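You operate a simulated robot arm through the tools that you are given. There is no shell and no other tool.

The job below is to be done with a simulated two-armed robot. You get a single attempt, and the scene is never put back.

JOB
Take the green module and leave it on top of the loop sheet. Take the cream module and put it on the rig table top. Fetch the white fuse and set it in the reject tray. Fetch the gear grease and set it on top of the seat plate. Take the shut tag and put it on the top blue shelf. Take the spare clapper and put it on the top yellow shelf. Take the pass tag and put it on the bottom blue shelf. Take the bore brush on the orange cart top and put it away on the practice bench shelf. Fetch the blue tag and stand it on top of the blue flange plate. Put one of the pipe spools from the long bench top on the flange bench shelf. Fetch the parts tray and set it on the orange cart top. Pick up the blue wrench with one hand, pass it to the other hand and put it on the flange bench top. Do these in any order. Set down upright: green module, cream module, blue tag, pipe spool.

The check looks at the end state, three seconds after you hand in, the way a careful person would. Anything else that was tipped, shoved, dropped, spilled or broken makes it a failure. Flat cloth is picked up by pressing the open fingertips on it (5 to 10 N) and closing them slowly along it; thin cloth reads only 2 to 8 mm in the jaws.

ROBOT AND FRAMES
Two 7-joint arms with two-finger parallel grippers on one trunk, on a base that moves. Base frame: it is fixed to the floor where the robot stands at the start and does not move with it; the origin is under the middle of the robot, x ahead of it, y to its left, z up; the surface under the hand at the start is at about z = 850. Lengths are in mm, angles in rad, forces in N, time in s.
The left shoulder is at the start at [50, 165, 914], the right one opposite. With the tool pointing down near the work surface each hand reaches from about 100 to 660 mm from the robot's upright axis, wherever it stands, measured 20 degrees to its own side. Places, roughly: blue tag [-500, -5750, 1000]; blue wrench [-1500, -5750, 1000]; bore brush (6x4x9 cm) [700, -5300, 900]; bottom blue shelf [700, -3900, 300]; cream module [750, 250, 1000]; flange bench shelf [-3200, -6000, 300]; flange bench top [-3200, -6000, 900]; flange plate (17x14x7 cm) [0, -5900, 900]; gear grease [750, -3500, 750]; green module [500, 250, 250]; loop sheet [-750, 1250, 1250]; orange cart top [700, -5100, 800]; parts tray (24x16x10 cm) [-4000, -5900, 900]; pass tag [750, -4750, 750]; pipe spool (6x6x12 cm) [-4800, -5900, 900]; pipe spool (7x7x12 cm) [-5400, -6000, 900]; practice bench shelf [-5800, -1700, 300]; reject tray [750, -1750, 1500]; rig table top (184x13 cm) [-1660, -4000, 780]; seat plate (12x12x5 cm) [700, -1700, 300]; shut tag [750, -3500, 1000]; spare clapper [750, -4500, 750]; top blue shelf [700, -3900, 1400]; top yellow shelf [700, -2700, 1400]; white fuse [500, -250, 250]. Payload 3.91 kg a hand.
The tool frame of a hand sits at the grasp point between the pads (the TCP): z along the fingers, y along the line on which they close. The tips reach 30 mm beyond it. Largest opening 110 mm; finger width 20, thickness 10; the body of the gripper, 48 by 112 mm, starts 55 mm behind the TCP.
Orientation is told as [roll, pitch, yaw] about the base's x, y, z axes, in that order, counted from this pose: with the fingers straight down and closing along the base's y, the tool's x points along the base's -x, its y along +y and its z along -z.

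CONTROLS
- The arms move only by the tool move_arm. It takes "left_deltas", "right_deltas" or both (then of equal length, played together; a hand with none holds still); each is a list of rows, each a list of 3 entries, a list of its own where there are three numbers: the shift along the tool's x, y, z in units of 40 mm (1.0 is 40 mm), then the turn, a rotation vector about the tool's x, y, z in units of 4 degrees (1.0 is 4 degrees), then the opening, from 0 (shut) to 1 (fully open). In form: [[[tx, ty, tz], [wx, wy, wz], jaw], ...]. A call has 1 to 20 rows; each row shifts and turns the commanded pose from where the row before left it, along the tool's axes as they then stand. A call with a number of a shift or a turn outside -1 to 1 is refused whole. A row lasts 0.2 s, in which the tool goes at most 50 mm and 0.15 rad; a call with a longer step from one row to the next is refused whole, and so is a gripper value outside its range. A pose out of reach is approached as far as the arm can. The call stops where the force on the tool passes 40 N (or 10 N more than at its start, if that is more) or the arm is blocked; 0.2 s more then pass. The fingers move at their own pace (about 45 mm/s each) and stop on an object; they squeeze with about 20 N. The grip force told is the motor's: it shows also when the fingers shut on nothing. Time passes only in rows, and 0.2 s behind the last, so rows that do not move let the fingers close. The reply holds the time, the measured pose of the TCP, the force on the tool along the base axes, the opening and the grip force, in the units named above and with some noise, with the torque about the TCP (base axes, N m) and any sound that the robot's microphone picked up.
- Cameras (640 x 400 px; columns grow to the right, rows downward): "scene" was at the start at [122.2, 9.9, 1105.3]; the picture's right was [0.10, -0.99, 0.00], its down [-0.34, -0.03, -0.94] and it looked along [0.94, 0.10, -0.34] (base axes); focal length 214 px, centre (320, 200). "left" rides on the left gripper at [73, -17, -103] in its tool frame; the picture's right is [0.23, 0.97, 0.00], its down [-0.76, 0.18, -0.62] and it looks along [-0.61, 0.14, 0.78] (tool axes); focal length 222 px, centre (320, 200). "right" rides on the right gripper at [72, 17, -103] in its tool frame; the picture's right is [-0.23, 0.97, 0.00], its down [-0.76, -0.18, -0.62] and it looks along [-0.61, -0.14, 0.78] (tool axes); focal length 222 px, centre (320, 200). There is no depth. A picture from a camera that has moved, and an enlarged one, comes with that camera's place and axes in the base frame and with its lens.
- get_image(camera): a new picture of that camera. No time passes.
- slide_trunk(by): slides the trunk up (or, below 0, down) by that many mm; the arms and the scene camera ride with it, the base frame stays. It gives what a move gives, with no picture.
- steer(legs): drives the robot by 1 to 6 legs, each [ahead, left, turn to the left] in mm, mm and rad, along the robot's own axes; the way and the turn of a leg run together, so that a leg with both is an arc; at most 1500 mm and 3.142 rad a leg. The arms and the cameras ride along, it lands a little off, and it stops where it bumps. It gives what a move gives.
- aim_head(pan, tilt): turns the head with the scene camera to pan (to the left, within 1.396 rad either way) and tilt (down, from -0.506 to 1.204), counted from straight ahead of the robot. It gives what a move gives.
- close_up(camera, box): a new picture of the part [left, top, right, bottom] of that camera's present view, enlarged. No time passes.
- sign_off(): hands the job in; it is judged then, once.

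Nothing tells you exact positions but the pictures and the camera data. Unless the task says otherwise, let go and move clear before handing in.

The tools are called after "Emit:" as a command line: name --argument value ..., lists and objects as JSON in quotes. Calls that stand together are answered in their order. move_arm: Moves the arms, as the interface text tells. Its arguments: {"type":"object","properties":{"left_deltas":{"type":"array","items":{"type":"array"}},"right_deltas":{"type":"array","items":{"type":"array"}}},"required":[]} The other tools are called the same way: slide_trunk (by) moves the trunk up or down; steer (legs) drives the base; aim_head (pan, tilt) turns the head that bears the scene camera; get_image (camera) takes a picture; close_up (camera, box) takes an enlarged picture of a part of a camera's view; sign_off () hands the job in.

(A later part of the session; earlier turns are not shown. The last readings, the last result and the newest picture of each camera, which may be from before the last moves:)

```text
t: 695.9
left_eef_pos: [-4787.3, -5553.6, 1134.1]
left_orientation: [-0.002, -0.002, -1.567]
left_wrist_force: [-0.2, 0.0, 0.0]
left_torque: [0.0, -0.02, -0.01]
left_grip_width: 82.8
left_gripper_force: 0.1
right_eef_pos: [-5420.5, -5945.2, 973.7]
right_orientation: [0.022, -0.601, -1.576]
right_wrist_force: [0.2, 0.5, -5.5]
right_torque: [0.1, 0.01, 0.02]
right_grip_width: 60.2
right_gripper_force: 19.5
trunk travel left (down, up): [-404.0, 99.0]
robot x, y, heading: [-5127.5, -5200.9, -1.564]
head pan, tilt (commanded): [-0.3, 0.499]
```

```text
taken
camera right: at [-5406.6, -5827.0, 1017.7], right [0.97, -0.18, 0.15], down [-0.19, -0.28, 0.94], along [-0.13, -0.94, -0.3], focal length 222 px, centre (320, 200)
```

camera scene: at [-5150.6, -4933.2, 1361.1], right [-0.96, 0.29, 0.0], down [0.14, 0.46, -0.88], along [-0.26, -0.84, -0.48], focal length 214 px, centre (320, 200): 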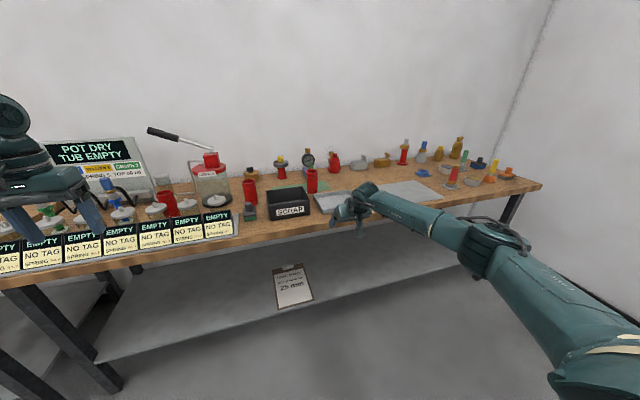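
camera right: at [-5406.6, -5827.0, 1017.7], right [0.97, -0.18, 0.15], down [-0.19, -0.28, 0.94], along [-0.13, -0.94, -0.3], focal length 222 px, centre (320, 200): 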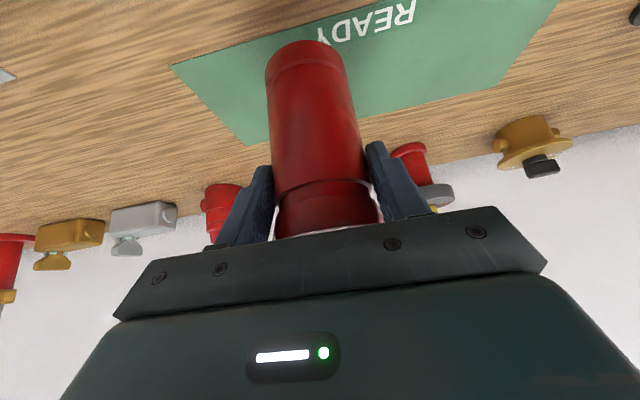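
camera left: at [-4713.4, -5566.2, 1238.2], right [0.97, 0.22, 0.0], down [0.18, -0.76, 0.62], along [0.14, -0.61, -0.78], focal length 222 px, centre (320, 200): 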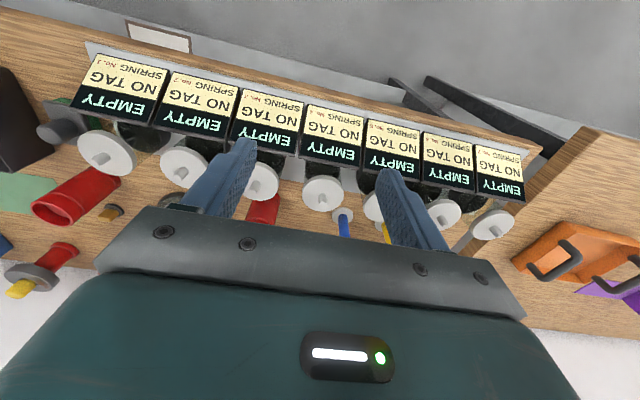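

The spool is lifted. I raise it a little more and back away from the long bench.

Emit:
move_arm --right_deltas '[[[-0.28, 0, -0.41], [0, 0, 0], 0.4], [[-0.28, 0, -0.41], [0, 0, 0], 0.4]]'

Emit:
steer --legs '[[-400, 0, 0]]'

Emit:
get_image --camera "scene"

```text
t: 696.5
left_eef_pos: [-4787.8, -5553.8, 1134.3]
left_orientation: [-0.004, 0.0, -1.57]
left_wrist_force: [0.1, 0.6, 0.0]
left_torque: [-0.01, 0.0, 0.0]
left_grip_width: 82.7
left_gripper_force: 0.1
right_eef_pos: [-5423.0, -5945.9, 1013.5]
right_orientation: [0.024, -0.601, -1.576]
right_wrist_force: [0.6, 0.6, -5.4]
right_torque: [0.06, 0.0, 0.0]
right_grip_width: 60.1
right_gripper_force: 20.4
trunk travel left (down, up): [-404.0, 99.0]
robot x, y, heading: [-5124.1, -5201.9, -1.569]
head pan, tilt (commanded): [-0.3, 0.499]
```

```text
t: 699.0
left_eef_pos: [-4789.7, -5153.4, 1134.3]
left_orientation: [-0.005, 0.001, -1.571]
left_wrist_force: [-0.3, -0.6, 0.3]
left_torque: [-0.01, 0.03, 0.03]
left_grip_width: 82.7
left_gripper_force: 0.1
right_eef_pos: [-5424.7, -5545.2, 1014.6]
right_orientation: [0.025, -0.601, -1.578]
right_wrist_force: [0.4, -0.1, -6.1]
right_torque: [0.09, 0.01, -0.02]
right_grip_width: 60.2
right_gripper_force: 19.4
trunk travel left (down, up): [-404.0, 99.0]
robot x, y, heading: [-5126.6, -4798.8, -1.566]
head pan, tilt (commanded): [-0.3, 0.499]
```

```text
taken
camera scene: at [-5151.0, -4915.9, 1361.1], right [-0.96, 0.29, 0.0], down [0.14, 0.46, -0.88], along [-0.26, -0.84, -0.48], focal length 214 px, centre (320, 200)
```

scene: 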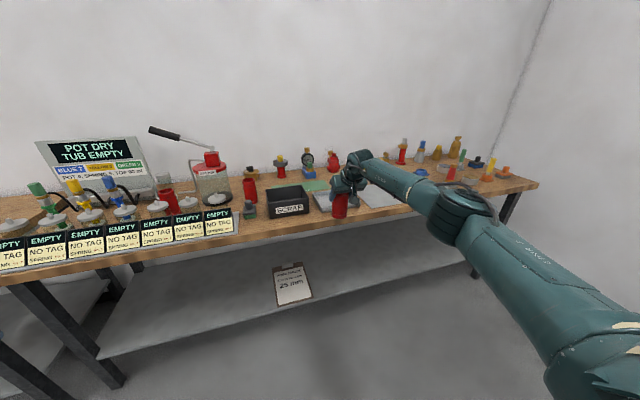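

Emit:
slide_trunk --by -400

Emit:
move_arm --right_deltas '[[[0.65, 0, -0.447], [0, 0, 0], 0.4], [[0.65, 0, -0.447], [0, 0, 0], 0.4], [[0.65, 0, -0.447], [0, 0, 0], 0.4], [[0.65, 0, -0.447], [0, 0, 0], 0.4], [[0.607, 0, 0.88], [0, 0, 0], 0.4], [[0.607, 0, 0.88], [0, 0, 0], 0.4], [[0.607, 0, 0.88], [0, 0, 0], 0.4], [[0.607, 0, 0.88], [0, 0, 0], 0.4], [[0.607, 0, 0.88], [0, 0, 0], 0.4]]'

Emit:
get_image --camera "right"

```text
t: 702.8
left_eef_pos: [-4789.1, -5152.1, 733.1]
left_orientation: [-0.003, 0.003, -1.571]
left_wrist_force: [0.0, -0.2, 0.5]
left_torque: [-0.01, 0.0, 0.01]
left_grip_width: 82.2
left_gripper_force: 0.0
right_eef_pos: [-5424.7, -5545.0, 613.1]
right_orientation: [0.024, -0.6, -1.579]
right_wrist_force: [-0.2, 0.3, -5.9]
right_torque: [0.06, -0.03, 0.0]
right_grip_width: 59.9
right_gripper_force: 20.0
trunk travel left (down, up): [-4.0, 499.0]
robot x, y, heading: [-5126.1, -4801.3, -1.567]
head pan, tilt (commanded): [-0.3, 0.499]
```

```text
t: 704.8
left_eef_pos: [-4788.9, -5153.2, 734.1]
left_orientation: [-0.004, 0.001, -1.571]
left_wrist_force: [0.8, -0.1, 0.5]
left_torque: [0.01, 0.04, -0.02]
left_grip_width: 82.7
left_gripper_force: 0.1
right_eef_pos: [-5423.0, -5416.7, 400.4]
right_orientation: [0.023, -0.602, -1.578]
right_wrist_force: [-0.5, -0.9, -4.4]
right_torque: [0.09, 0.02, -0.01]
right_grip_width: 59.8
right_gripper_force: 19.5
trunk travel left (down, up): [-4.0, 499.0]
robot x, y, heading: [-5124.1, -4798.5, -1.564]
head pan, tilt (commanded): [-0.3, 0.499]
```

```text
taken
camera right: at [-5406.9, -5299.1, 444.1], right [0.97, -0.18, 0.15], down [-0.19, -0.28, 0.94], along [-0.13, -0.94, -0.3], focal length 222 px, centre (320, 200)
```

right: 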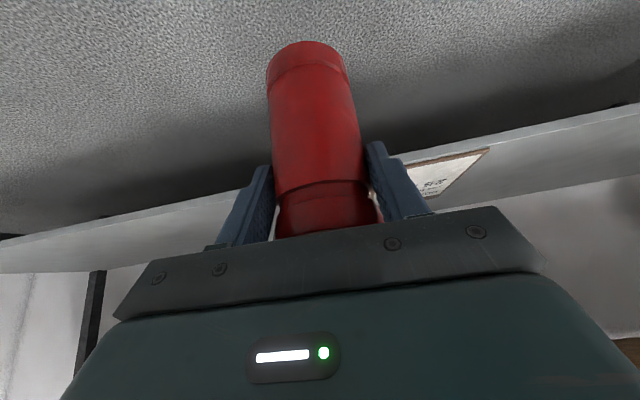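

The low pose works with the spool. I drive back to the flange bench and look at its lower shelf.

Emit:
move_arm --right_deltas '[[[-0.57, 0, -0.82], [0, 0, 0], 0.4], [[-0.3, 0, -0.42], [0, 0, 0], 0.4]]'

Emit:
steer --legs '[[0, 800, 0], [0, 800, 0]]'

Emit:
aim_head --pan -0.3 --tilt 0.5

Emit:
get_image --camera "scene"

Emit:
get_image --camera "right"

```text
t: 705.4
left_eef_pos: [-4790.4, -5152.8, 733.1]
left_orientation: [-0.005, 0.001, -1.572]
left_wrist_force: [-0.2, 0.4, -0.1]
left_torque: [0.01, -0.01, 0.01]
left_grip_width: 82.4
left_gripper_force: 0.3
right_eef_pos: [-5423.3, -5418.7, 461.0]
right_orientation: [0.023, -0.6, -1.579]
right_wrist_force: [-0.5, 0.5, -5.3]
right_torque: [0.06, 0.02, -0.01]
right_grip_width: 59.8
right_gripper_force: 20.1
trunk travel left (down, up): [-4.0, 499.0]
robot x, y, heading: [-5128.8, -4799.7, -1.565]
head pan, tilt (commanded): [-0.3, 0.499]
```

```text
t: 719.7
left_eef_pos: [-3203.9, -5165.7, 734.1]
left_orientation: [-0.005, 0.002, -1.583]
left_wrist_force: [1.1, 0.3, 0.4]
left_torque: [-0.02, -0.02, -0.01]
left_grip_width: 82.5
left_gripper_force: 0.0
right_eef_pos: [-3841.1, -5422.3, 459.9]
right_orientation: [0.023, -0.601, -1.59]
right_wrist_force: [-0.9, 0.4, -5.0]
right_torque: [0.05, 0.0, 0.04]
right_grip_width: 59.8
right_gripper_force: 20.7
trunk travel left (down, up): [-4.0, 499.0]
robot x, y, heading: [-3533.9, -4810.3, -1.579]
head pan, tilt (commanded): [-0.3, 0.499]
```

```text
t: 720.3
left_eef_pos: [-3204.5, -5165.6, 734.2]
left_orientation: [-0.003, 0.002, -1.583]
left_wrist_force: [0.1, -1.2, -0.8]
left_torque: [0.0, 0.01, -0.02]
left_grip_width: 82.6
left_gripper_force: 0.2
right_eef_pos: [-3841.2, -5421.3, 460.2]
right_orientation: [0.023, -0.602, -1.591]
right_wrist_force: [-0.3, 0.1, -5.2]
right_torque: [0.09, 0.01, 0.0]
right_grip_width: 59.7
right_gripper_force: 19.9
trunk travel left (down, up): [-4.0, 499.0]
robot x, y, heading: [-3533.0, -4805.3, -1.582]
head pan, tilt (commanded): [-0.3, 0.499]
```

```text
taken
camera scene: at [-3562.7, -4923.2, 961.0], right [-0.95, 0.3, 0.0], down [0.15, 0.46, -0.88], along [-0.27, -0.84, -0.48], focal length 214 px, centre (320, 200)
```

scene: 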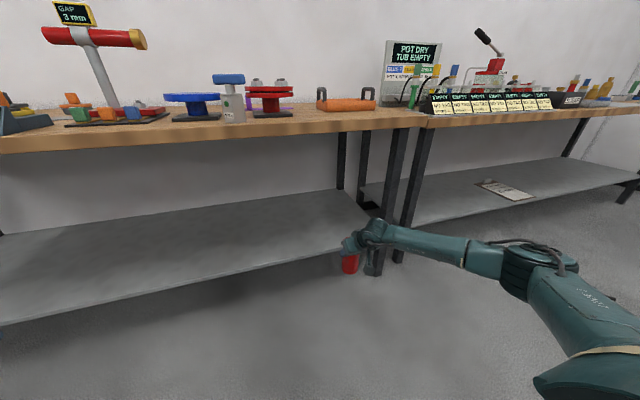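

```text
taken
camera right: at [-3824.3, -5304.0, 503.9], right [0.97, -0.19, 0.15], down [-0.2, -0.28, 0.94], along [-0.14, -0.94, -0.31], focal length 222 px, centre (320, 200)
```

right: 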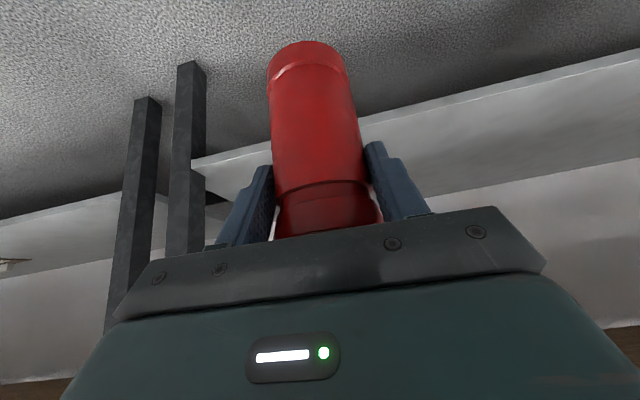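

Emit:
steer --legs '[[0, 140, 0.011], [250, 0, 0]]'

Emit:
get_image --camera "right"

Emit:
get_image --camera "scene"

```text
t: 723.6
left_eef_pos: [-3062.2, -5411.0, 733.4]
left_orientation: [-0.004, 0.001, -1.573]
left_wrist_force: [0.2, 0.0, 0.0]
left_torque: [0.0, 0.02, -0.02]
left_grip_width: 82.3
left_gripper_force: 0.0
right_eef_pos: [-3697.1, -5673.9, 460.4]
right_orientation: [0.023, -0.6, -1.581]
right_wrist_force: [0.7, 0.6, -5.3]
right_torque: [0.04, 0.01, -0.01]
right_grip_width: 59.7
right_gripper_force: 19.7
trunk travel left (down, up): [-4.0, 499.0]
robot x, y, heading: [-3396.9, -5059.5, -1.57]
head pan, tilt (commanded): [-0.3, 0.499]
```

```text
taken
camera right: at [-3681.0, -5555.8, 504.2], right [0.97, -0.18, 0.15], down [-0.2, -0.28, 0.94], along [-0.13, -0.94, -0.3], focal length 222 px, centre (320, 200)
```

right: 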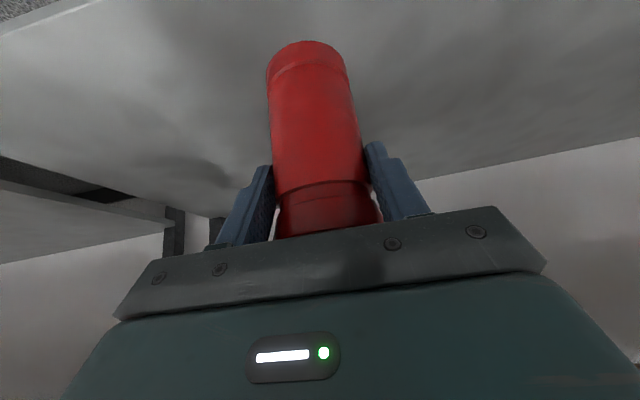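

```text
taken
camera scene: at [-3422.9, -5172.5, 961.0], right [-0.96, 0.3, 0.0], down [0.14, 0.46, -0.88], along [-0.26, -0.84, -0.48], focal length 214 px, centre (320, 200)
```

scene: 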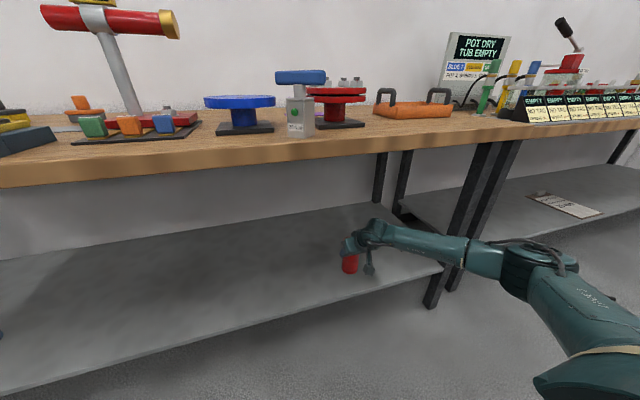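

Emit:
move_arm --right_deltas '[[[-0.3, 0, 0.21], [0, 0, 0], 0.4], [[0.425, 0, 0.618], [0, 0, 0], 0.4], [[0.425, 0, 0.618], [0, 0, 0], 0.4], [[0.14, 0, 0.2], [0, 0, 0], 0.4]]'

Emit:
get_image --camera "right"

Emit:
close_up --camera "scene" --box '[300, 190, 440, 300]'

```text
t: 724.6
left_eef_pos: [-3062.1, -5412.0, 733.6]
left_orientation: [-0.002, 0.002, -1.573]
left_wrist_force: [-0.1, -0.9, -0.1]
left_torque: [0.01, 0.0, 0.01]
left_grip_width: 82.5
left_gripper_force: 0.2
right_eef_pos: [-3695.3, -5687.5, 390.8]
right_orientation: [0.024, -0.6, -1.581]
right_wrist_force: [0.3, 0.3, -5.6]
right_torque: [0.06, 0.0, 0.0]
right_grip_width: 59.6
right_gripper_force: 20.2
trunk travel left (down, up): [-4.0, 499.0]
robot x, y, heading: [-3400.6, -5056.2, -1.575]
head pan, tilt (commanded): [-0.3, 0.499]
```

```text
taken
camera right: at [-3679.8, -5569.9, 433.7], right [0.97, -0.18, 0.15], down [-0.19, -0.28, 0.94], along [-0.13, -0.94, -0.31], focal length 222 px, centre (320, 200)
```

right: 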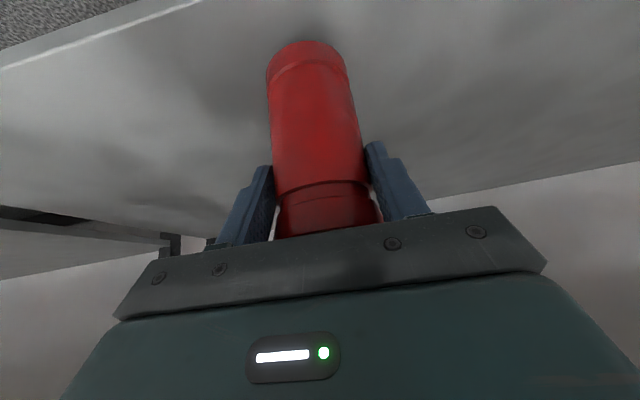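

```text
3.64 times, centred on (370, 245) of scene
camera zoom: at [-3422.9, -5172.5, 961.0], right [-0.96, 0.3, 0.0], down [0.14, 0.46, -0.88], along [-0.26, -0.84, -0.48], focal length 780 px, centre (138, 36)
```

zoom: 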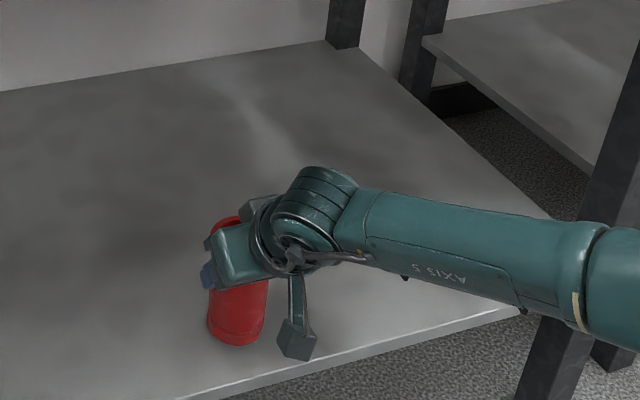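

Emit:
steer --legs '[[50, 0, 0]]'

Emit:
move_arm --right_deltas '[[[0.07, 0, 0.1], [0, 0, 0], 0.4], [[0.07, 0, 0.1], [0, 0, 0], 0.4]]'

Emit:
move_arm --right_deltas '[[[0.055, 0, 0.08], [0, 0, 0], 0.4], [[0.055, 0, 0.08], [0, 0, 0], 0.4]]'

```text
t: 725.5
left_eef_pos: [-3063.1, -5461.4, 732.8]
left_orientation: [-0.004, 0.0, -1.574]
left_wrist_force: [0.3, 0.2, -1.0]
left_torque: [0.01, -0.04, 0.02]
left_grip_width: 82.6
left_gripper_force: 0.0
right_eef_pos: [-3695.8, -5737.9, 391.0]
right_orientation: [0.024, -0.6, -1.581]
right_wrist_force: [-0.2, -0.1, -5.3]
right_torque: [0.09, 0.0, 0.02]
right_grip_width: 59.4
right_gripper_force: 19.4
trunk travel left (down, up): [-4.0, 499.0]
robot x, y, heading: [-3399.5, -5105.2, -1.567]
head pan, tilt (commanded): [-0.3, 0.499]
```

```text
t: 726.1
left_eef_pos: [-3063.1, -5461.1, 733.2]
left_orientation: [-0.004, 0.0, -1.576]
left_wrist_force: [-0.6, -0.1, -0.3]
left_torque: [0.02, 0.02, 0.03]
left_grip_width: 82.5
left_gripper_force: 0.0
right_eef_pos: [-3695.5, -5738.0, 381.3]
right_orientation: [0.023, -0.599, -1.582]
right_wrist_force: [-0.3, -0.2, -6.0]
right_torque: [0.05, 0.02, -0.01]
right_grip_width: 59.6
right_gripper_force: 19.8
trunk travel left (down, up): [-4.0, 499.0]
robot x, y, heading: [-3397.4, -5103.7, -1.572]
head pan, tilt (commanded): [-0.3, 0.499]
```

```text
t: 726.7
left_eef_pos: [-3062.0, -5460.7, 735.2]
left_orientation: [-0.005, 0.001, -1.574]
left_wrist_force: [0.3, 0.0, -0.5]
left_torque: [-0.02, 0.02, -0.02]
left_grip_width: 82.5
left_gripper_force: 0.1
right_eef_pos: [-3696.6, -5737.9, 373.3]
right_orientation: [0.024, -0.602, -1.582]
right_wrist_force: [0.0, 1.3, -2.4]
right_torque: [0.08, 0.05, -0.02]
right_grip_width: 60.0
right_gripper_force: 19.8
trunk travel left (down, up): [-4.0, 499.0]
robot x, y, heading: [-3394.9, -5102.5, -1.574]
head pan, tilt (commanded): [-0.3, 0.499]
```

Emit:
move_arm --right_deltas '[[[0.028, 0, 0.04], [0, 0, 0], 0.4]]'

Emit:
close_up --camera "scene" --box '[300, 180, 420, 280]'

```text
t: 727.1
left_eef_pos: [-3062.2, -5459.6, 734.3]
left_orientation: [-0.007, 0.001, -1.575]
left_wrist_force: [0.6, -0.8, 0.9]
left_torque: [0.04, -0.03, 0.02]
left_grip_width: 82.3
left_gripper_force: 0.1
right_eef_pos: [-3696.6, -5737.9, 373.6]
right_orientation: [0.022, -0.604, -1.582]
right_wrist_force: [-0.2, 4.8, 6.6]
right_torque: [0.13, 0.26, -0.07]
right_grip_width: 59.8
right_gripper_force: 19.9
trunk travel left (down, up): [-4.0, 499.0]
robot x, y, heading: [-3394.3, -5106.3, -1.572]
head pan, tilt (commanded): [-0.3, 0.499]
```

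```text
4.00 times, centred on (360, 230) of scene
camera zoom: at [-3422.5, -5221.4, 961.4], right [-0.96, 0.3, 0.0], down [0.14, 0.46, -0.88], along [-0.26, -0.84, -0.48], focal length 858 px, centre (160, 80)
```

zoom: 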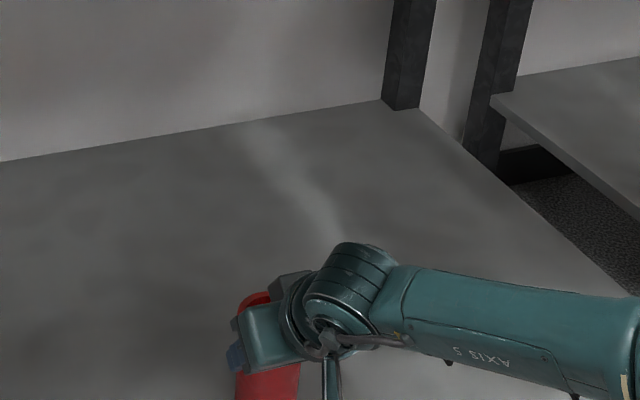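

Emit:
move_arm --right_deltas '[[[-0.01, 0, -0.015], [0, 0, 0], 0.4], [[0, 0, 0], [0, 0, 0], 0.65], [[0, 0, 0], [0, 0, 0], 0.82], [[0, 0, 0], [0, 0, 0], 0.85], [[0, 0, -0.4], [0, 0, 0], 0.85], [[0, 0, -0.8], [0, 0, 0], 0.85], [[0, 0, -0.8], [0, 0, 0], 0.85]]'

Emit:
get_image --camera "right"

Emit:
steer --legs '[[-250, 0, 0]]'

Emit:
get_image --camera "scene"

```text
t: 728.7
left_eef_pos: [-3063.5, -5460.2, 733.9]
left_orientation: [-0.007, 0.001, -1.574]
left_wrist_force: [0.9, -0.2, -0.3]
left_torque: [-0.02, -0.03, -0.02]
left_grip_width: 82.5
left_gripper_force: 0.1
right_eef_pos: [-3696.7, -5691.8, 439.4]
right_orientation: [0.022, -0.599, -1.579]
right_wrist_force: [-0.2, 0.3, -0.1]
right_torque: [-0.02, 0.0, 0.02]
right_grip_width: 93.5
right_gripper_force: 0.0
trunk travel left (down, up): [-4.0, 499.0]
robot x, y, heading: [-3393.1, -5106.2, -1.567]
head pan, tilt (commanded): [-0.3, 0.499]
```

```text
taken
camera right: at [-3680.1, -5574.1, 482.4], right [0.97, -0.18, 0.15], down [-0.19, -0.28, 0.94], along [-0.13, -0.94, -0.3], focal length 222 px, centre (320, 200)
```

right: 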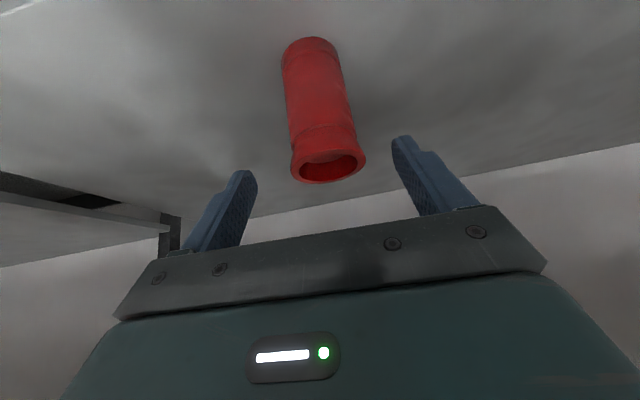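

```text
t: 730.5
left_eef_pos: [-3062.6, -5210.6, 734.2]
left_orientation: [-0.004, -0.001, -1.577]
left_wrist_force: [-0.3, -0.9, -0.2]
left_torque: [0.01, -0.01, 0.01]
left_grip_width: 82.5
left_gripper_force: 0.0
right_eef_pos: [-3696.8, -5442.1, 439.2]
right_orientation: [0.022, -0.601, -1.582]
right_wrist_force: [-0.3, 1.5, 0.0]
right_torque: [-0.03, 0.02, 0.01]
right_grip_width: 93.4
right_gripper_force: 0.0
trunk travel left (down, up): [-4.0, 499.0]
robot x, y, heading: [-3396.3, -4855.1, -1.576]
head pan, tilt (commanded): [-0.3, 0.499]
```

```text
taken
camera scene: at [-3422.6, -4971.3, 961.1], right [-0.95, 0.3, 0.0], down [0.14, 0.46, -0.88], along [-0.26, -0.84, -0.48], focal length 214 px, centre (320, 200)
```

scene: 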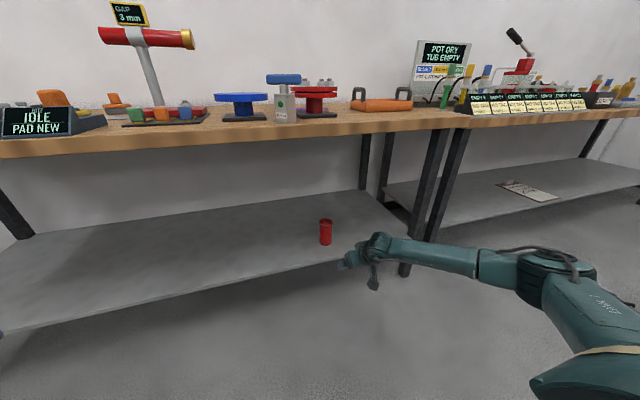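

The spool stands upright on the flange bench shelf. Next is the parts tray (orange, with two black handles) at the right end of this bench; I raise the trunk and bring both hands level in front of me.

Emit:
slide_trunk --by 200

Emit:
move_arm --right_deltas '[[[0, 0, 0], [0, 1, 0], 0.5], [[0, 0, 0], [0, 1, 0], 0.5], [[0, 0, 0], [0, 1, 0], 0.5], [[0, 0, 0], [0, 1, 0], 0.5], [[0, 0, 0], [0, 1, 0], 0.5], [[0, 0, 0], [0, 1, 0], 0.5], [[0, 0, 0], [0, 1, 0], 0.5], [[0, 0, 0], [0, 1, 0], 0.5], [[0, 0, 0], [0.33, 0.6, 0], 0.5]]' --left_deltas '[[[-0.34, -0.73, -0.41], [0, 0, 0], 0.5], [[-0.34, -0.73, -0.41], [0, 0, 0], 0.5], [[-0.34, -0.73, -0.41], [0, 0, 0], 0.5], [[-0.34, -0.73, -0.41], [0, 0, 0], 0.5], [[-0.34, -0.73, -0.41], [0, 0, 0], 0.5], [[-0.34, -0.73, -0.41], [0, 0, 0], 0.5], [[-0.34, -0.73, -0.41], [0, 0, 0], 0.5], [[0, 0, 0], [0, 0, 0], 0.5], [[0, 0, 0], [0, 0, 0], 0.5]]'

Emit:
move_arm --right_deltas '[[[0.31, 0.386, -0.91], [0, 0, 0], 0.5], [[0.31, 0.386, -0.91], [0, 0, 0], 0.5], [[0.31, 0.386, -0.91], [0, 0, 0], 0.5], [[0.31, 0.386, -0.91], [0, 0, 0], 0.5], [[0.31, 0.386, -0.91], [0, 0, 0], 0.5], [[0.31, 0.386, -0.91], [0, 0, 0], 0.5], [[0.31, 0.386, -0.91], [0, 0, 0], 0.5], [[0.31, 0.386, -0.91], [0, 0, 0], 0.5], [[0.31, 0.386, -0.91], [0, 0, 0], 0.5], [[0.31, 0.386, -0.91], [0, 0, 0], 0.5], [[0.31, 0.386, -0.91], [0, 0, 0], 0.5]]'

Emit:
steer --legs '[[0, -590, 0.005]]'

Emit:
aim_head --pan 0.0 --tilt 0.4

Emit:
get_image --camera "scene"

```text
t: 732.7
left_eef_pos: [-3062.4, -5211.1, 934.1]
left_orientation: [-0.004, 0.0, -1.576]
left_wrist_force: [-0.2, 0.1, 0.4]
left_torque: [-0.02, 0.04, 0.02]
left_grip_width: 82.5
left_gripper_force: 0.0
right_eef_pos: [-3696.3, -5441.1, 637.1]
right_orientation: [0.024, -0.6, -1.583]
right_wrist_force: [-1.0, 0.6, 0.2]
right_torque: [0.03, 0.0, 0.0]
right_grip_width: 93.6
right_gripper_force: 0.1
trunk travel left (down, up): [-204.0, 299.0]
robot x, y, heading: [-3396.5, -4855.1, -1.576]
head pan, tilt (commanded): [-0.3, 0.499]
```

```text
t: 734.7
left_eef_pos: [-3268.4, -5305.5, 1050.5]
left_orientation: [-0.005, 0.001, -1.575]
left_wrist_force: [-1.0, -0.1, 0.4]
left_torque: [0.01, 0.0, 0.0]
left_grip_width: 55.0
left_gripper_force: 0.0
right_eef_pos: [-3696.4, -5440.5, 637.6]
right_orientation: [-0.003, 0.002, -1.569]
right_wrist_force: [0.3, 0.0, -0.6]
right_torque: [-0.01, -0.01, -0.01]
right_grip_width: 55.0
right_gripper_force: 0.0
trunk travel left (down, up): [-204.0, 299.0]
robot x, y, heading: [-3395.1, -4855.0, -1.574]
head pan, tilt (commanded): [-0.3, 0.499]
```

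```text
t: 737.1
left_eef_pos: [-3266.9, -5304.3, 1049.7]
left_orientation: [-0.005, 0.0, -1.576]
left_wrist_force: [-0.3, -0.3, -0.4]
left_torque: [-0.01, -0.02, 0.0]
left_grip_width: 55.1
left_gripper_force: 0.0
right_eef_pos: [-3526.8, -5304.5, 1039.0]
right_orientation: [-0.003, -0.001, -1.569]
right_wrist_force: [0.4, -0.3, 0.3]
right_torque: [0.04, 0.03, -0.03]
right_grip_width: 54.9
right_gripper_force: 0.1
trunk travel left (down, up): [-204.0, 299.0]
robot x, y, heading: [-3395.4, -4856.7, -1.577]
head pan, tilt (commanded): [-0.3, 0.499]
```

```text
t: 742.8
left_eef_pos: [-3854.6, -5304.0, 1050.3]
left_orientation: [-0.004, 0.001, -1.576]
left_wrist_force: [-0.7, 0.0, 0.6]
left_torque: [0.04, -0.01, -0.01]
left_grip_width: 55.0
left_gripper_force: 0.0
right_eef_pos: [-4115.1, -5303.4, 1037.3]
right_orientation: [-0.004, 0.001, -1.57]
right_wrist_force: [0.2, 0.3, -1.0]
right_torque: [0.01, 0.0, 0.01]
right_grip_width: 55.1
right_gripper_force: 0.0
trunk travel left (down, up): [-204.0, 299.0]
robot x, y, heading: [-3985.8, -4857.8, -1.577]
head pan, tilt (commanded): [-0.3, 0.499]
```

```text
t: 743.6
left_eef_pos: [-3855.0, -5303.4, 1049.6]
left_orientation: [-0.005, 0.0, -1.576]
left_wrist_force: [0.0, -0.1, 0.4]
left_torque: [0.02, -0.03, 0.02]
left_grip_width: 55.0
left_gripper_force: 0.1
right_eef_pos: [-4116.0, -5304.0, 1037.4]
right_orientation: [-0.004, -0.001, -1.569]
right_wrist_force: [-0.7, 0.0, 1.0]
right_torque: [0.01, 0.01, -0.02]
right_grip_width: 55.3
right_gripper_force: 0.0
trunk travel left (down, up): [-204.0, 299.0]
robot x, y, heading: [-3985.6, -4854.7, -1.573]
head pan, tilt (commanded): [0.0, 0.4]
```

```text
taken
camera scene: at [-3984.4, -4975.8, 1170.2], right [-1.0, 0.0, 0.0], down [0.0, 0.39, -0.92], along [0.0, -0.92, -0.39], focal length 214 px, centre (320, 200)
```

scene: 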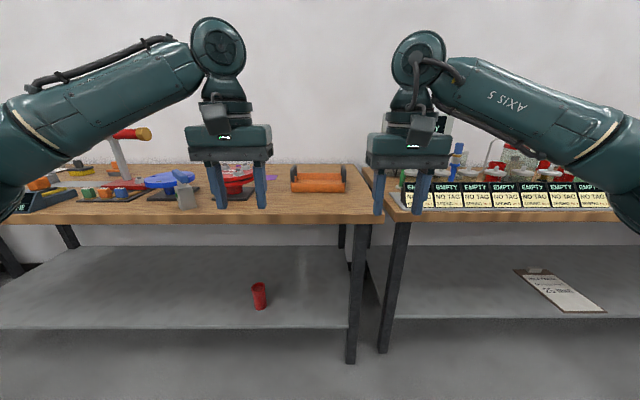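

Emit:
close_up --camera "scene" --box '[275, 150, 365, 210]'

```text
6.67 times, centred on (320, 180) of scene
camera zoom: at [-3984.4, -4975.8, 1170.2], right [-1.0, 0.0, 0.0], down [0.0, 0.39, -0.92], along [0.0, -0.92, -0.39], focal length 1430 px, centre (320, 333)
```

zoom: 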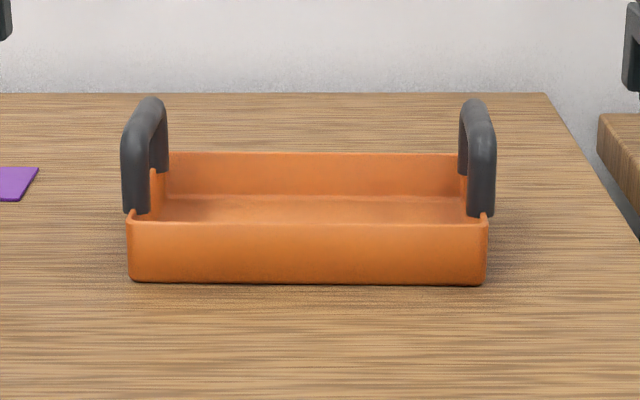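

The parts tray is empty, about 219 mm wide with handles at x≈−3872 and −4085, bars along y near z≈940. I tilt both hands 25° forward and approach so each hand can take a handle.

Emit:
move_arm --left_deltas '[[[0, 0, 0], [0, -0.9, 0], 0.5], [[0, 0, 0], [0, -0.9, 0], 0.5], [[0, 0, 0], [0, -0.9, 0], 0.5], [[0, 0, 0], [0, -0.9, 0], 0.5], [[0, 0, 0], [0, -0.9, 0], 0.5], [[0, 0, 0], [0, -0.9, 0], 0.5], [[0, 0, 0], [0, -0.85, 0], 0.5]]' --right_deltas '[[[0, 0, 0], [0, -0.9, 0], 0.5], [[0, 0, 0], [0, -0.9, 0], 0.5], [[0, 0, 0], [0, -0.9, 0], 0.5], [[0, 0, 0], [0, -0.9, 0], 0.5], [[0, 0, 0], [0, -0.9, 0], 0.5], [[0, 0, 0], [0, -0.9, 0], 0.5], [[0, 0, 0], [0, -0.85, 0], 0.5]]'

Emit:
steer --legs '[[350, 6, 0]]'

Emit:
get_image --camera "scene"

Emit:
close_up --camera "scene" --box '[230, 130, 410, 250]'

```text
t: 745.2
left_eef_pos: [-3856.3, -5303.5, 1050.1]
left_orientation: [-0.006, -0.435, -1.573]
left_wrist_force: [0.2, 0.0, -0.4]
left_torque: [0.02, -0.02, -0.03]
left_grip_width: 55.2
left_gripper_force: 0.0
right_eef_pos: [-4115.5, -5303.5, 1037.8]
right_orientation: [-0.003, -0.437, -1.566]
right_wrist_force: [0.5, 0.6, 0.0]
right_torque: [0.03, -0.01, -0.03]
right_grip_width: 55.0
right_gripper_force: 0.0
trunk travel left (down, up): [-204.0, 299.0]
robot x, y, heading: [-3985.6, -4854.3, -1.574]
head pan, tilt (commanded): [0.0, 0.4]
```

```text
t: 747.4
left_eef_pos: [-3850.5, -5655.6, 1050.1]
left_orientation: [-0.005, -0.435, -1.573]
left_wrist_force: [-0.5, 0.2, 1.7]
left_torque: [-0.01, -0.01, -0.01]
left_grip_width: 55.1
left_gripper_force: 0.0
right_eef_pos: [-4110.5, -5655.4, 1037.1]
right_orientation: [-0.003, -0.438, -1.567]
right_wrist_force: [0.1, -0.4, -0.2]
right_torque: [0.0, 0.02, -0.02]
right_grip_width: 55.0
right_gripper_force: 0.2
trunk travel left (down, up): [-204.0, 299.0]
robot x, y, heading: [-3978.3, -5206.0, -1.574]
head pan, tilt (commanded): [0.0, 0.4]
```

```text
taken
camera scene: at [-3978.9, -5327.5, 1170.2], right [-1.0, 0.0, 0.0], down [0.0, 0.39, -0.92], along [0.0, -0.92, -0.39], focal length 214 px, centre (320, 200)
```

scene: 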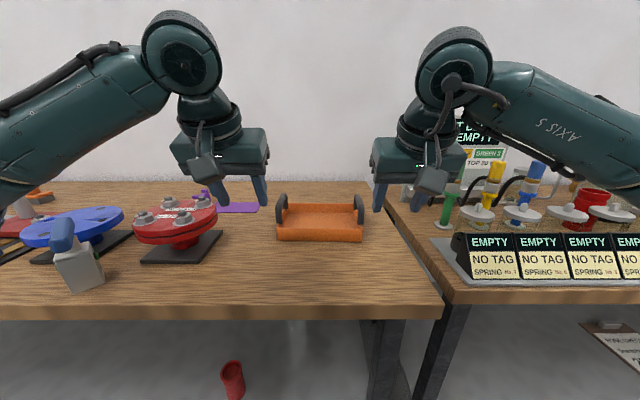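

```text
3.33 times, centred on (320, 190) of scene
camera zoom: at [-3978.9, -5327.5, 1170.2], right [-1.0, 0.0, 0.0], down [0.0, 0.39, -0.92], along [0.0, -0.92, -0.39], focal length 715 px, centre (320, 233)
```

zoom: 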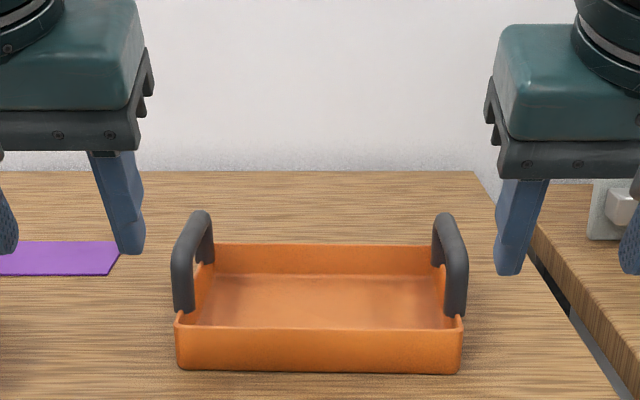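

Emit:
move_arm --left_deltas '[[[-0.722, -0.098, 0.566], [0, 0, 0], 0.5], [[-0.722, -0.098, 0.566], [0, 0, 0], 0.5], [[-0.722, -0.098, 0.566], [0, 0, 0], 0.5], [[-0.722, -0.098, 0.566], [0, 0, 0], 0.5], [[-0.722, -0.098, 0.566], [0, 0, 0], 0.5], [[-0.722, -0.098, 0.566], [0, 0, 0], 0.5]]' --right_deltas '[[[-0.745, 0.094, 0.5175], [0, 0, 0], 0.5], [[-0.745, 0.094, 0.5175], [0, 0, 0], 0.5], [[-0.745, 0.094, 0.5175], [0, 0, 0], 0.5], [[-0.745, 0.094, 0.5175], [0, 0, 0], 0.5], [[-0.745, 0.094, 0.5175], [0, 0, 0], 0.5], [[-0.745, 0.094, 0.5175], [0, 0, 0], 0.5]]'

Emit:
get_image --camera "left"

Emit:
get_image --camera "right"

Emit:
close_up --camera "scene" --box '[230, 100, 410, 250]'

```text
t: 748.8
left_eef_pos: [-3874.8, -5870.4, 1001.4]
left_orientation: [-0.004, -0.436, -1.574]
left_wrist_force: [0.1, 0.1, -0.1]
left_torque: [0.0, 0.0, 0.0]
left_grip_width: 55.2
left_gripper_force: 0.0
right_eef_pos: [-4085.8, -5870.6, 999.2]
right_orientation: [-0.004, -0.437, -1.566]
right_wrist_force: [-0.8, 0.2, -0.5]
right_torque: [-0.01, -0.01, 0.0]
right_grip_width: 55.1
right_gripper_force: 0.1
trunk travel left (down, up): [-204.0, 299.0]
robot x, y, heading: [-3976.4, -5202.9, -1.573]
head pan, tilt (commanded): [0.0, 0.4]
```

```text
taken
camera left: at [-3892.2, -5760.7, 1064.6], right [0.97, 0.2, -0.1], down [0.18, -0.43, 0.89], along [0.13, -0.88, -0.45], focal length 222 px, centre (320, 200)
```

left: 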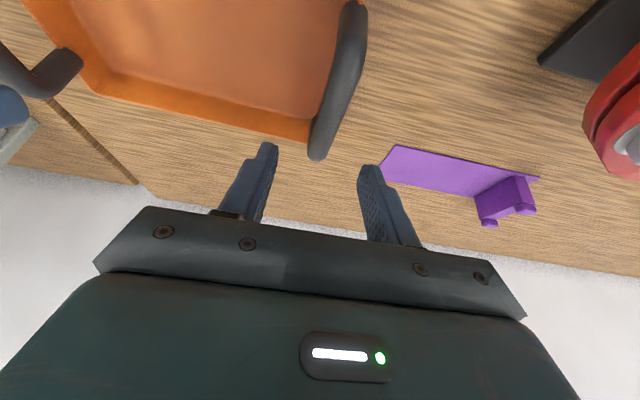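

```text
taken
camera right: at [-4069.2, -5760.3, 1062.1], right [0.97, -0.2, 0.09], down [-0.17, -0.43, 0.89], along [-0.14, -0.88, -0.45], focal length 222 px, centre (320, 200)
```

right: 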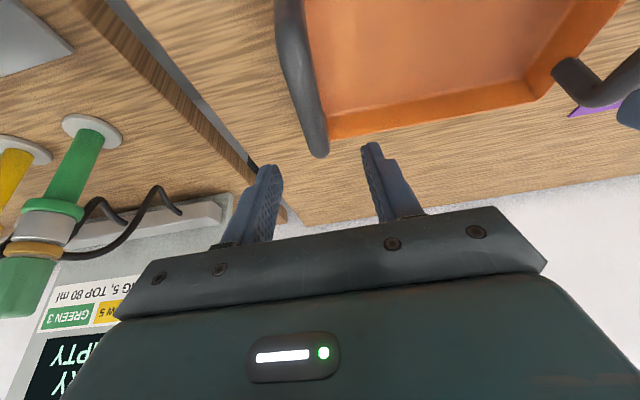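

```text
2.67 times, centred on (320, 175) of scene
camera zoom: at [-3978.9, -5327.6, 1170.1], right [-1.0, 0.0, 0.0], down [0.0, 0.39, -0.92], along [0.0, -0.92, -0.39], focal length 572 px, centre (320, 267)
```

zoom: 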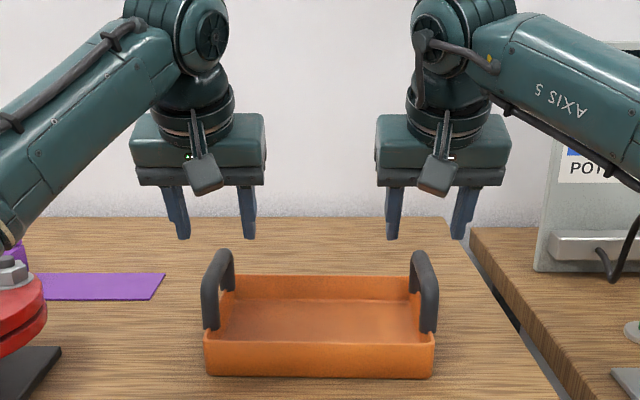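

Emit:
move_arm --left_deltas '[[[0.298, -0.025, 0.403], [0, 0, 0], 0.5], [[0.298, -0.025, 0.403], [0, 0, 0], 0.5], [[0.298, -0.025, 0.403], [0, 0, 0], 0.5]]' --right_deltas '[[[0.292, 0.01, 0.388], [0, 0, 0], 0.5], [[0.292, 0.01, 0.388], [0, 0, 0], 0.5], [[0.292, 0.01, 0.388], [0, 0, 0], 0.5]]'

Emit:
get_image --camera "left"

Emit:
get_image --camera "right"

Emit:
close_up --camera "scene" --box '[230, 100, 410, 250]'

```text
t: 749.6
left_eef_pos: [-3878.1, -5857.9, 941.8]
left_orientation: [-0.006, -0.435, -1.573]
left_wrist_force: [0.6, 0.1, 0.6]
left_torque: [-0.03, -0.02, 0.03]
left_grip_width: 55.0
left_gripper_force: 0.0
right_eef_pos: [-4085.1, -5858.2, 943.4]
right_orientation: [-0.006, -0.437, -1.568]
right_wrist_force: [-0.5, 0.7, -0.2]
right_torque: [0.04, -0.02, 0.0]
right_grip_width: 55.1
right_gripper_force: 0.0
trunk travel left (down, up): [-204.0, 299.0]
robot x, y, heading: [-3975.2, -5204.4, -1.575]
head pan, tilt (commanded): [0.0, 0.4]
```

```text
taken
camera left: at [-3895.4, -5748.6, 1005.8], right [0.97, 0.2, -0.1], down [0.18, -0.43, 0.89], along [0.14, -0.88, -0.45], focal length 222 px, centre (320, 200)
```

left: 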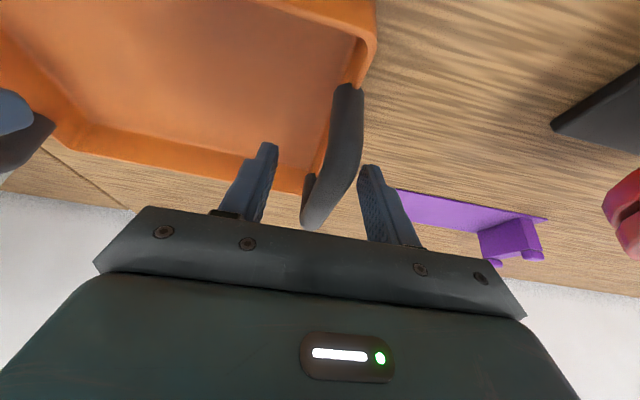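

```text
taken
camera right: at [-4068.4, -5748.6, 1006.1], right [0.97, -0.2, 0.09], down [-0.17, -0.43, 0.89], along [-0.14, -0.88, -0.45], focal length 222 px, centre (320, 200)
```

right: 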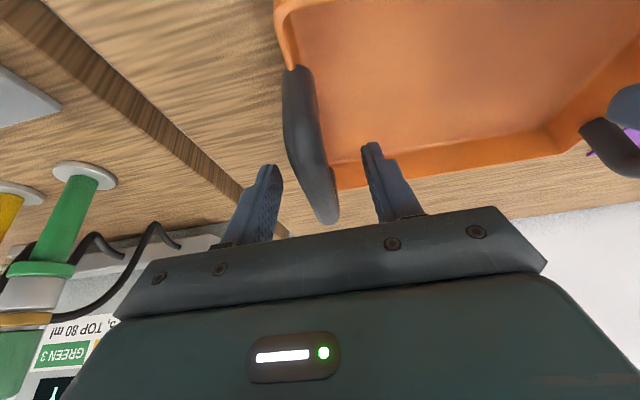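

```text
2.67 times, centred on (320, 175) of scene
camera zoom: at [-3978.9, -5327.4, 1170.3], right [-1.0, 0.0, 0.0], down [0.0, 0.39, -0.92], along [0.0, -0.92, -0.39], focal length 572 px, centre (320, 267)
```

zoom: 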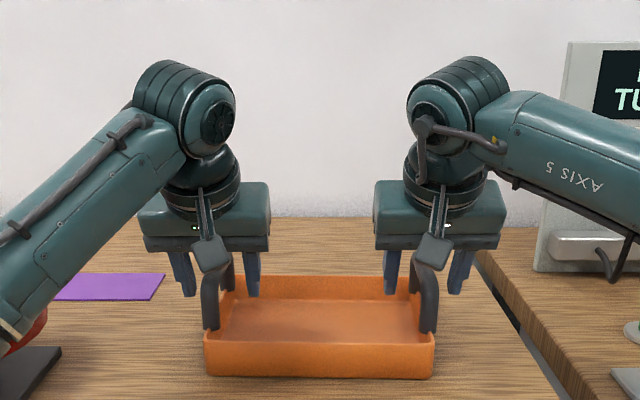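

Both handles lie between the jaws. I close both hands.

Emit:
move_arm --left_deltas '[[[0, 0, 0], [0, 0, 0], 0.3], [[0, 0, 0], [0, 0, 0], 0.1], [[0, 0, 0], [0, 0, 0], 0.05], [[0, 0, 0], [0, 0, 0], 0.05], [[0, 0, 0], [0, 0, 0], 0.05]]' --right_deltas '[[[0, 0, 0], [0, 0, 0], 0.3], [[0, 0, 0], [0, 0, 0], 0.1], [[0, 0, 0], [0, 0, 0], 0.05], [[0, 0, 0], [0, 0, 0], 0.05], [[0, 0, 0], [0, 0, 0], 0.05]]'

Emit:
get_image --camera "left"

Emit:
get_image --camera "right"

```text
t: 750.8
left_eef_pos: [-3874.7, -5858.5, 942.8]
left_orientation: [-0.001, -0.434, -1.568]
left_wrist_force: [24.7, 4.9, 1.4]
left_torque: [0.02, -0.02, -0.47]
left_grip_width: 18.1
left_gripper_force: 20.3
right_eef_pos: [-4089.0, -5857.4, 944.1]
right_orientation: [-0.01, -0.436, -1.573]
right_wrist_force: [-22.0, -3.5, -0.2]
right_torque: [0.09, 0.04, -0.38]
right_grip_width: 18.0
right_gripper_force: 19.5
trunk travel left (down, up): [-204.0, 299.0]
robot x, y, heading: [-3977.8, -5207.0, -1.577]
head pan, tilt (commanded): [0.0, 0.4]
```

```text
taken
camera left: at [-3893.4, -5749.1, 1005.8], right [0.97, 0.21, -0.1], down [0.18, -0.43, 0.89], along [0.14, -0.88, -0.45], focal length 222 px, centre (320, 200)
```

left: 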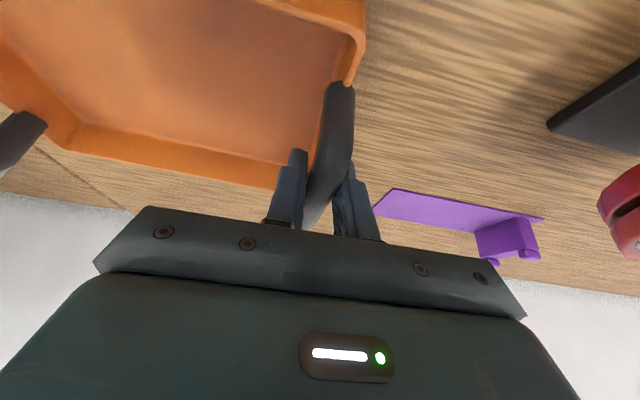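

```text
taken
camera right: at [-4070.8, -5749.5, 1006.1], right [0.97, -0.21, 0.09], down [-0.17, -0.43, 0.89], along [-0.15, -0.88, -0.45], focal length 222 px, centre (320, 200)
```

right: 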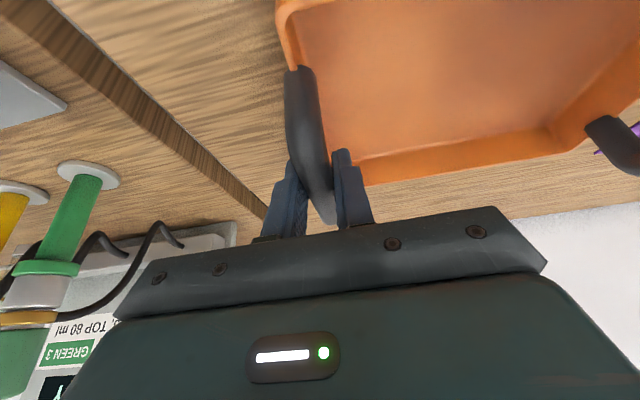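

Each hand holds its handle (18 mm), but they pull against each other by about 24 N. I ease both hands outward a few millimetres to relieve that, then lift together.

Emit:
move_arm --left_deltas '[[[0, 0.08, 0], [0, 0, 0], 0.05], [[0, 0, 0], [0, 0, 0], 0.05]]' --right_deltas '[[[0, -0.08, 0], [0, 0, 0], 0.05], [[0, 0, 0], [0, 0, 0], 0.05]]'

```text
t: 751.4
left_eef_pos: [-3875.1, -5857.1, 941.4]
left_orientation: [-0.004, -0.436, -1.573]
left_wrist_force: [13.6, 2.4, 1.9]
left_torque: [0.2, -0.02, -0.39]
left_grip_width: 18.0
left_gripper_force: 20.3
right_eef_pos: [-4090.6, -5859.3, 944.6]
right_orientation: [-0.004, -0.439, -1.568]
right_wrist_force: [-14.8, -4.5, -0.3]
right_torque: [-0.07, 0.02, -0.36]
right_grip_width: 18.3
right_gripper_force: 20.1
trunk travel left (down, up): [-204.0, 299.0]
robot x, y, heading: [-3978.5, -5207.9, -1.574]
head pan, tilt (commanded): [0.0, 0.4]
```

Emit:
move_arm --left_deltas '[[[0, 0.07, 0], [0, 0, 0], 0.05], [[-0.1, 0, -0.22], [0, 0, 0], 0.05], [[-0.15, 0, -0.32], [0, 0, 0], 0.05]]' --right_deltas '[[[0, -0.07, 0], [0, 0, 0], 0.05], [[-0.1, 0, -0.22], [0, 0, 0], 0.05], [[-0.15, 0, -0.32], [0, 0, 0], 0.05]]'

Emit:
close_up --camera "scene" --box '[230, 100, 410, 250]'

```text
t: 752.2
left_eef_pos: [-3874.9, -5856.6, 965.2]
left_orientation: [-0.007, -0.436, -1.579]
left_wrist_force: [-10.5, 4.0, -1.9]
left_torque: [0.01, -0.02, -0.36]
left_grip_width: 17.8
left_gripper_force: 20.3
right_eef_pos: [-4089.7, -5858.4, 967.4]
right_orientation: [-0.001, -0.437, -1.563]
right_wrist_force: [9.7, -3.2, -0.7]
right_torque: [-0.01, -0.06, -0.38]
right_grip_width: 18.1
right_gripper_force: 19.4
trunk travel left (down, up): [-204.0, 299.0]
robot x, y, heading: [-3978.5, -5207.5, -1.575]
head pan, tilt (commanded): [0.0, 0.4]
```

```text
2.67 times, centred on (320, 175) of scene
camera zoom: at [-3978.9, -5327.5, 1170.1], right [-1.0, 0.0, 0.0], down [0.0, 0.39, -0.92], along [0.0, -0.92, -0.39], focal length 572 px, centre (320, 267)
```

zoom: 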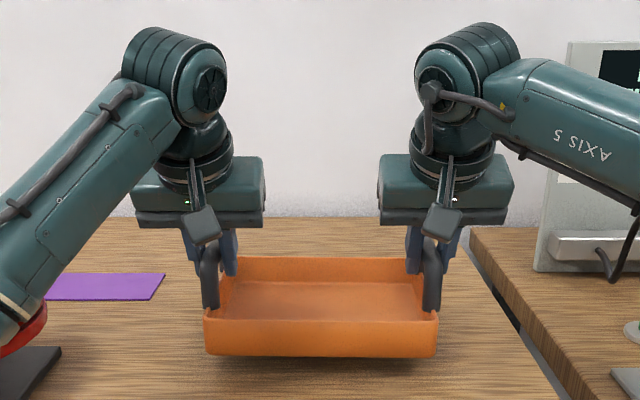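

The tray is off the bench and level. I lift it higher with both hands together and back away.

Emit:
move_arm --left_deltas '[[[-0.21, -0.03, -0.45], [0, 0, 0], 0.05], [[-0.25, 0, -0.54], [0, 0, 0], 0.05], [[-0.25, 0, -0.54], [0, 0, 0], 0.05], [[-0.25, 0, -0.54], [0, 0, 0], 0.05]]' --right_deltas '[[[-0.21, 0.03, -0.45], [0, 0, 0], 0.05], [[-0.25, 0, -0.54], [0, 0, 0], 0.05], [[-0.25, 0, -0.54], [0, 0, 0], 0.05], [[-0.25, 0, -0.54], [0, 0, 0], 0.05]]'

Emit:
steer --legs '[[-280, 0, 0]]'

Emit:
get_image --camera "scene"

```text
t: 753.2
left_eef_pos: [-3873.7, -5855.7, 1057.7]
left_orientation: [-0.007, -0.433, -1.576]
left_wrist_force: [-19.0, 3.1, -1.5]
left_torque: [0.2, 0.06, -0.42]
left_grip_width: 17.7
left_gripper_force: 19.5
right_eef_pos: [-4088.2, -5856.6, 1059.0]
right_orientation: [-0.003, -0.437, -1.564]
right_wrist_force: [18.6, -4.5, -1.1]
right_torque: [-0.15, 0.02, -0.39]
right_grip_width: 18.1
right_gripper_force: 19.7
trunk travel left (down, up): [-204.0, 299.0]
robot x, y, heading: [-3977.7, -5201.8, -1.571]
head pan, tilt (commanded): [0.0, 0.4]
```

```text
t: 755.2
left_eef_pos: [-3875.2, -5580.7, 1056.5]
left_orientation: [-0.006, -0.435, -1.578]
left_wrist_force: [-19.9, 3.8, -0.5]
left_torque: [-0.02, 0.01, -0.47]
left_grip_width: 17.8
left_gripper_force: 19.5
right_eef_pos: [-4088.9, -5580.2, 1058.1]
right_orientation: [-0.003, -0.437, -1.567]
right_wrist_force: [19.6, -3.4, -2.0]
right_torque: [0.06, -0.05, -0.32]
right_grip_width: 17.8
right_gripper_force: 19.9
trunk travel left (down, up): [-204.0, 299.0]
robot x, y, heading: [-3976.8, -4928.2, -1.574]
head pan, tilt (commanded): [0.0, 0.4]
```

```text
taken
camera scene: at [-3978.4, -5050.1, 1170.2], right [-1.0, 0.0, 0.0], down [0.0, 0.39, -0.92], along [0.0, -0.92, -0.39], focal length 214 px, centre (320, 200)
```

scene: 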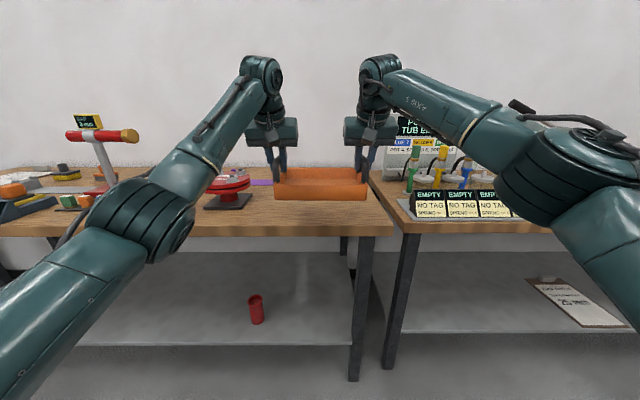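

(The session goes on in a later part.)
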